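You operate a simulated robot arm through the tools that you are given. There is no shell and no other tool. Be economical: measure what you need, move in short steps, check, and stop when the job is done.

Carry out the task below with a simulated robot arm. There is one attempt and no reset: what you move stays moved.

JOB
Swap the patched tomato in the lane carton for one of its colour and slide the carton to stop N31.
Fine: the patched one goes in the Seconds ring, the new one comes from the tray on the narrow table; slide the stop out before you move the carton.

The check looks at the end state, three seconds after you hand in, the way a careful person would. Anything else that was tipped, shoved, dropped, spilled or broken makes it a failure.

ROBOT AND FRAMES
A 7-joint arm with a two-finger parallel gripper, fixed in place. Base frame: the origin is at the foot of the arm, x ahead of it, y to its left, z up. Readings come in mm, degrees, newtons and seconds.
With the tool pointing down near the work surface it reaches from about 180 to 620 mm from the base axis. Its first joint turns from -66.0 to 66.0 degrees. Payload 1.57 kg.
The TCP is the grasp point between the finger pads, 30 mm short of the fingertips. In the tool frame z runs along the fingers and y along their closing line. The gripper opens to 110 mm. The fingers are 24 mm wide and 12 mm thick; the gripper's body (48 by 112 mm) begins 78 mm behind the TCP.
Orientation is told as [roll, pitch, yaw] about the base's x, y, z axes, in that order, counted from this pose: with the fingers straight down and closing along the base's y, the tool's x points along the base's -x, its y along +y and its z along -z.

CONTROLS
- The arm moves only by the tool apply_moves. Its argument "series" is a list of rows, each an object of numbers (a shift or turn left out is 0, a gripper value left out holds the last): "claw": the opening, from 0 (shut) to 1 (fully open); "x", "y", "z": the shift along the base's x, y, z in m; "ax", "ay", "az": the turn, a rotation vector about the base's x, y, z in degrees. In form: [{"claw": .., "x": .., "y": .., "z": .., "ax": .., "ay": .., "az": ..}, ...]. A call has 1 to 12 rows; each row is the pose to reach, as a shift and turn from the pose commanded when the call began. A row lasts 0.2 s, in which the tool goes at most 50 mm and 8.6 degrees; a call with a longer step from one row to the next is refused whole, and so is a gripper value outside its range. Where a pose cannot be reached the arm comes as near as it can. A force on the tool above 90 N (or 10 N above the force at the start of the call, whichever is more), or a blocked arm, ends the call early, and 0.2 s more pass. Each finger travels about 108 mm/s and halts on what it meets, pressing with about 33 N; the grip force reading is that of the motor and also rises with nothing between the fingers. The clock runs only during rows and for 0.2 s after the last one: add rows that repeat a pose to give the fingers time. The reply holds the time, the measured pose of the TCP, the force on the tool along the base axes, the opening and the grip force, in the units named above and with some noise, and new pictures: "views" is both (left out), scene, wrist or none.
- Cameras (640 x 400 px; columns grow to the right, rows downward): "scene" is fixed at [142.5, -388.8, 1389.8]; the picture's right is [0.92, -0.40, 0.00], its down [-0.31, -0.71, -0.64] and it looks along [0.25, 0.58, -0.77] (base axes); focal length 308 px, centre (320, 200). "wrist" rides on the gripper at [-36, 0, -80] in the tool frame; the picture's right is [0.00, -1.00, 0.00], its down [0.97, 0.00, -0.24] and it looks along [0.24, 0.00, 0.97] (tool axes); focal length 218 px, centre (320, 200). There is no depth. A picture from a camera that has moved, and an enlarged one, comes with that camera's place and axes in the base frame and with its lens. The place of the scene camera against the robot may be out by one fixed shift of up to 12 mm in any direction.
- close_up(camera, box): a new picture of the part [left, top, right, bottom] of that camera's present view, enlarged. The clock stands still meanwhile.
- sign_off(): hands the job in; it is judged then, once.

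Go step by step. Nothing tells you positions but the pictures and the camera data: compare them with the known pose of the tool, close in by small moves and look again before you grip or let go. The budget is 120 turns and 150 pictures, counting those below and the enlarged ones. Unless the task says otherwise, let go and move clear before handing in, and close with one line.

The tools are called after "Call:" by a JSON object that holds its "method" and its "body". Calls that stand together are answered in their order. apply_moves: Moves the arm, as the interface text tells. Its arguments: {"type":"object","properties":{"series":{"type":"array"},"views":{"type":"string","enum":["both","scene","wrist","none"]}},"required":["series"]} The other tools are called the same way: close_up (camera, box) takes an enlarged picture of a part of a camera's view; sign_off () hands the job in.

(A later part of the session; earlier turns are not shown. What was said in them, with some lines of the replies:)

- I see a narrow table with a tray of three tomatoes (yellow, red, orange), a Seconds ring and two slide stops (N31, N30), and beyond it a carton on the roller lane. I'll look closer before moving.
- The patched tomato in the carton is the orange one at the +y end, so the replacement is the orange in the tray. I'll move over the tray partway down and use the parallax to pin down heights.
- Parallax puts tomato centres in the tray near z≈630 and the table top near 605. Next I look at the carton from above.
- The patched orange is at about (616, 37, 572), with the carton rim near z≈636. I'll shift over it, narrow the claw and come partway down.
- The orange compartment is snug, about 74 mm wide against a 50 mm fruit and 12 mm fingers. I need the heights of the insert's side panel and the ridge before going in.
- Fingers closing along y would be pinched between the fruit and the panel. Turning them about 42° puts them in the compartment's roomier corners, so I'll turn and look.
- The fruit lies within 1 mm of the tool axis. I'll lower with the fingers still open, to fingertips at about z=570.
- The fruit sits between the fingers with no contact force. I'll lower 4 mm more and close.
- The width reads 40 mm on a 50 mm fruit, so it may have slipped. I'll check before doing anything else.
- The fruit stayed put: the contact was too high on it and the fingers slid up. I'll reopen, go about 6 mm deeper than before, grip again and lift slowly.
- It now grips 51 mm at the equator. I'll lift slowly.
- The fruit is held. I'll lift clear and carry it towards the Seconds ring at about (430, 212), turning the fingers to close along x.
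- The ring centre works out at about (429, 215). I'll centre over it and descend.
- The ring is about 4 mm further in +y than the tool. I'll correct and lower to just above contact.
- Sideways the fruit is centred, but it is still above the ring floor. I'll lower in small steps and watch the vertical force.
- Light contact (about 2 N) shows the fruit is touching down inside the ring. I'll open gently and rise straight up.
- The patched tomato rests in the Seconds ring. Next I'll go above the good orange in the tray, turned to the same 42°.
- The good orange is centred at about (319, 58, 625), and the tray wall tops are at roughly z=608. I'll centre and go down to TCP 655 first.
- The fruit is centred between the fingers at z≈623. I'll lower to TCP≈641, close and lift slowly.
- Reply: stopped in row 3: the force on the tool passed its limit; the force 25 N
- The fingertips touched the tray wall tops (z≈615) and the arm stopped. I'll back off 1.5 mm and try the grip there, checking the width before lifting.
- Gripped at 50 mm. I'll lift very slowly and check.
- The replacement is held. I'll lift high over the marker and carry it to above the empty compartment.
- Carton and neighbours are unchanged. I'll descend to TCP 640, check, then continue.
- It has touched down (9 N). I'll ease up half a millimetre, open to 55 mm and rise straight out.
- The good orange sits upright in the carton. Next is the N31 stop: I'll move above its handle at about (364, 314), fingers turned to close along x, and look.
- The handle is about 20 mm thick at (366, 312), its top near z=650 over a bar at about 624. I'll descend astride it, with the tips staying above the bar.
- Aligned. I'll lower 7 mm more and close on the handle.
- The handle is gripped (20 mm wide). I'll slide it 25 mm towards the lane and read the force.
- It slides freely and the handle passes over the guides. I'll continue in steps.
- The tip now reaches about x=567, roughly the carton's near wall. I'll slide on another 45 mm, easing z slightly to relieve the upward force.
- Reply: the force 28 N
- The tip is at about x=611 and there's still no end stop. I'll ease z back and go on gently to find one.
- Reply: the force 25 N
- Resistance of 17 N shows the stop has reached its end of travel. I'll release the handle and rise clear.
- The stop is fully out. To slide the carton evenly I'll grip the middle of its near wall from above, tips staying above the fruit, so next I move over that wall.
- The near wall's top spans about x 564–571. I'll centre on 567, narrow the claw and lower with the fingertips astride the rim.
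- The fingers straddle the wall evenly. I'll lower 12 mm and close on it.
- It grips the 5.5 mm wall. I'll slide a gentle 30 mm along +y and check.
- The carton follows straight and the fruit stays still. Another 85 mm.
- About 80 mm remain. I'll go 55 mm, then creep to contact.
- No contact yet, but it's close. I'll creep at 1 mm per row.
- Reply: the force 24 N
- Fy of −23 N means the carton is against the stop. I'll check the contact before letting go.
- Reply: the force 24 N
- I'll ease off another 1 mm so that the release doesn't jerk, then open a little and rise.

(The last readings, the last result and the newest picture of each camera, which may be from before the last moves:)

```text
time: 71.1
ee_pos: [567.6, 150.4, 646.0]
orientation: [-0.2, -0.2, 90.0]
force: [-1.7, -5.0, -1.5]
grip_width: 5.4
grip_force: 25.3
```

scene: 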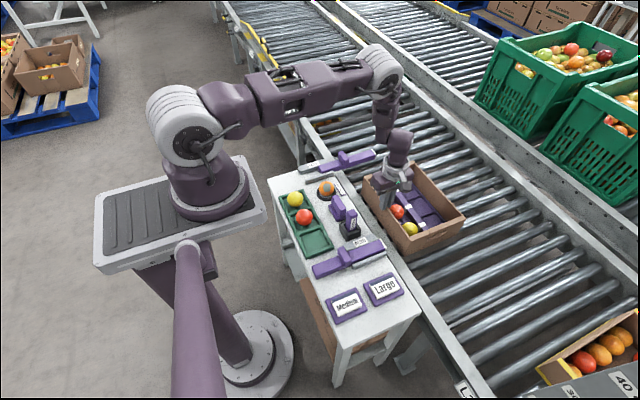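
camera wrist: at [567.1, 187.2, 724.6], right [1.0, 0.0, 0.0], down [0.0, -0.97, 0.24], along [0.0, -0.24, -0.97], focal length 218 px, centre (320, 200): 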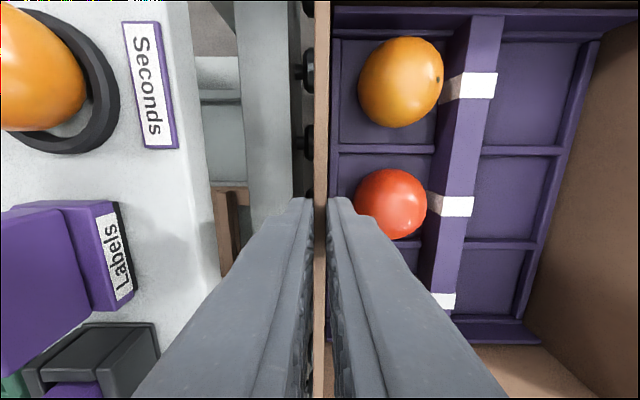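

The load is down to 5 N with the carton still touching the stop. Now release and rise.

Call:
{"method": "apply_moves", "body": {"series": [{"claw": 0.06}, {"claw": 0.1}, {"claw": 0.16}, {"claw": 0.2}, {"claw": 0.2, "z": 0.02}, {"claw": 0.2, "z": 0.06}, {"claw": 0.2, "z": 0.1}, {"claw": 0.2, "z": 0.14}, {"claw": 0.2, "z": 0.16}, {"claw": 0.2, "z": 0.16}]}}

Call:
{"method": "close_up", "body": {"camera": "scene", "box": [290, 120, 470, 250]}}

```text
time: 73.3
ee_pos: [567.1, 149.5, 806.7]
orientation: [0.1, 0.0, 90.0]
force: [-0.2, 0.1, -0.7]
grip_width: 22.0
grip_force: 0.0
camera wrist: at [567.9, 185.8, 885.8], right [1.0, 0.0, 0.0], down [0.0, -0.97, 0.24], along [0.0, -0.24, -0.97], focal length 218 px, centre (320, 200)
```

scene: 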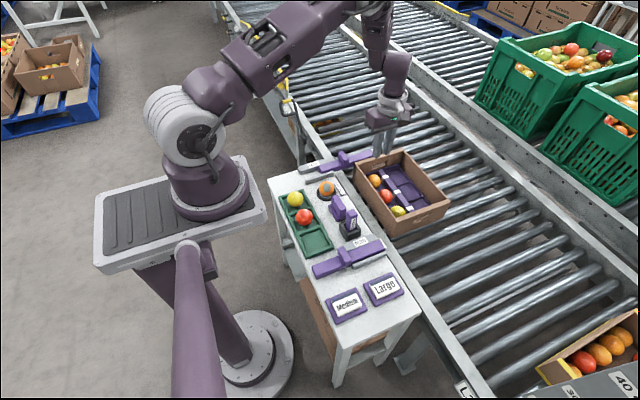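
wrist: 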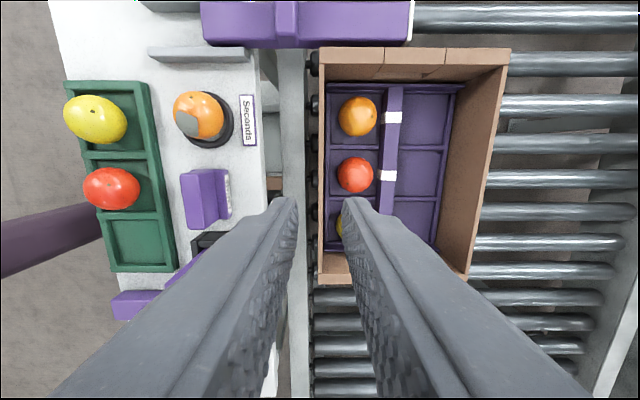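

```text
3.08 times, centred on (380, 185) of scene
camera zoom: at [142.5, -388.8, 1389.8], right [0.92, -0.4, 0.0], down [-0.31, -0.71, -0.64], along [0.25, 0.58, -0.77], focal length 948 px, centre (135, 246)
```

zoom: 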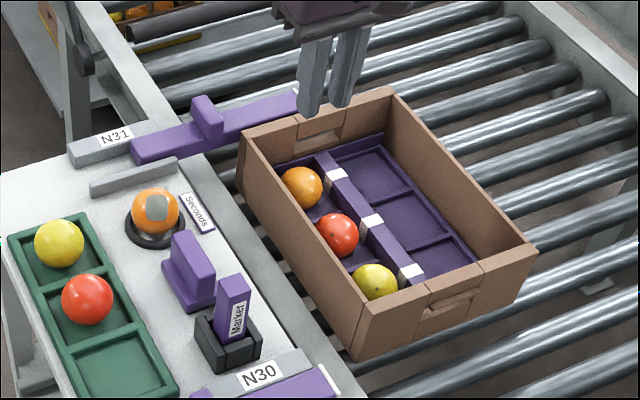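

The carton looks set against the stop with everything upright. I'll view the contact line from above to make sure there is no gap.

Call:
{"method": "apply_moves", "body": {"series": [{"x": -0.01, "y": 0.045}, {"x": -0.02, "y": 0.09}, {"x": -0.02, "y": 0.105}, {"x": -0.02, "y": 0.105}], "views": "wrist"}}

Call:
{"method": "close_up", "body": {"camera": "wrist", "box": [230, 80, 470, 240]}}

```text
time: 74.3
ee_pos: [547.4, 255.5, 805.1]
orientation: [-0.1, 0.0, 90.1]
force: [-0.9, 0.3, 0.1]
grip_width: 22.1
grip_force: 0.2
camera wrist: at [548.5, 291.4, 884.6], right [1.0, 0.0, 0.0], down [0.0, -0.97, 0.24], along [0.0, -0.24, -0.97], focal length 218 px, centre (320, 200)
```

wrist: 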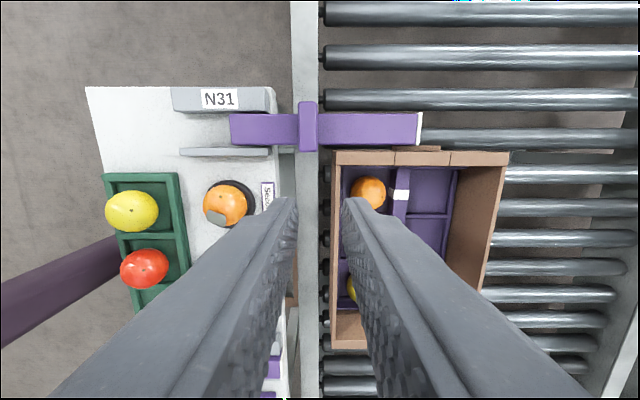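

```text
2.50 times, centred on (350, 160) of wrist
camera zoom: at [548.5, 291.4, 884.6], right [1.0, 0.0, 0.0], down [0.0, -0.97, 0.24], along [0.0, -0.24, -0.97], focal length 546 px, centre (245, 300)
```

zoom: 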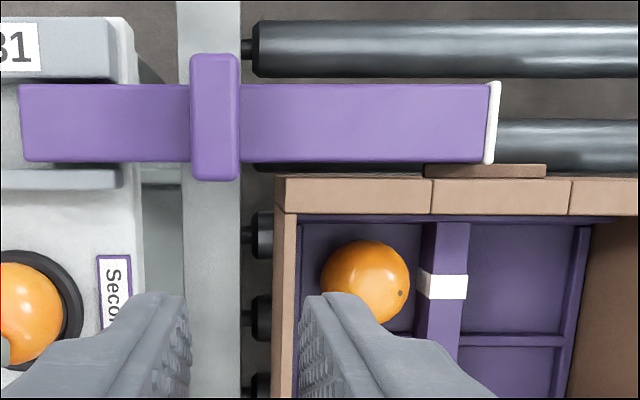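

The carton's handle plate meets the tip of the N31 stop, the carton is square, the patched tomato is in the Seconds ring, and the arm is clear. Handing in.

Call:
{"method": "sign_off", "body": {}}

```text
The job is handed in.
```

I've swapped the patched orange tomato for the good orange from the tray and put it in the Seconds ring. Stop N31 is slid fully out, and the carton is resting against it. While I was picking the new tomato, the fingertips touched the tray wall at about 25 N, and the tray looks undisturbed.
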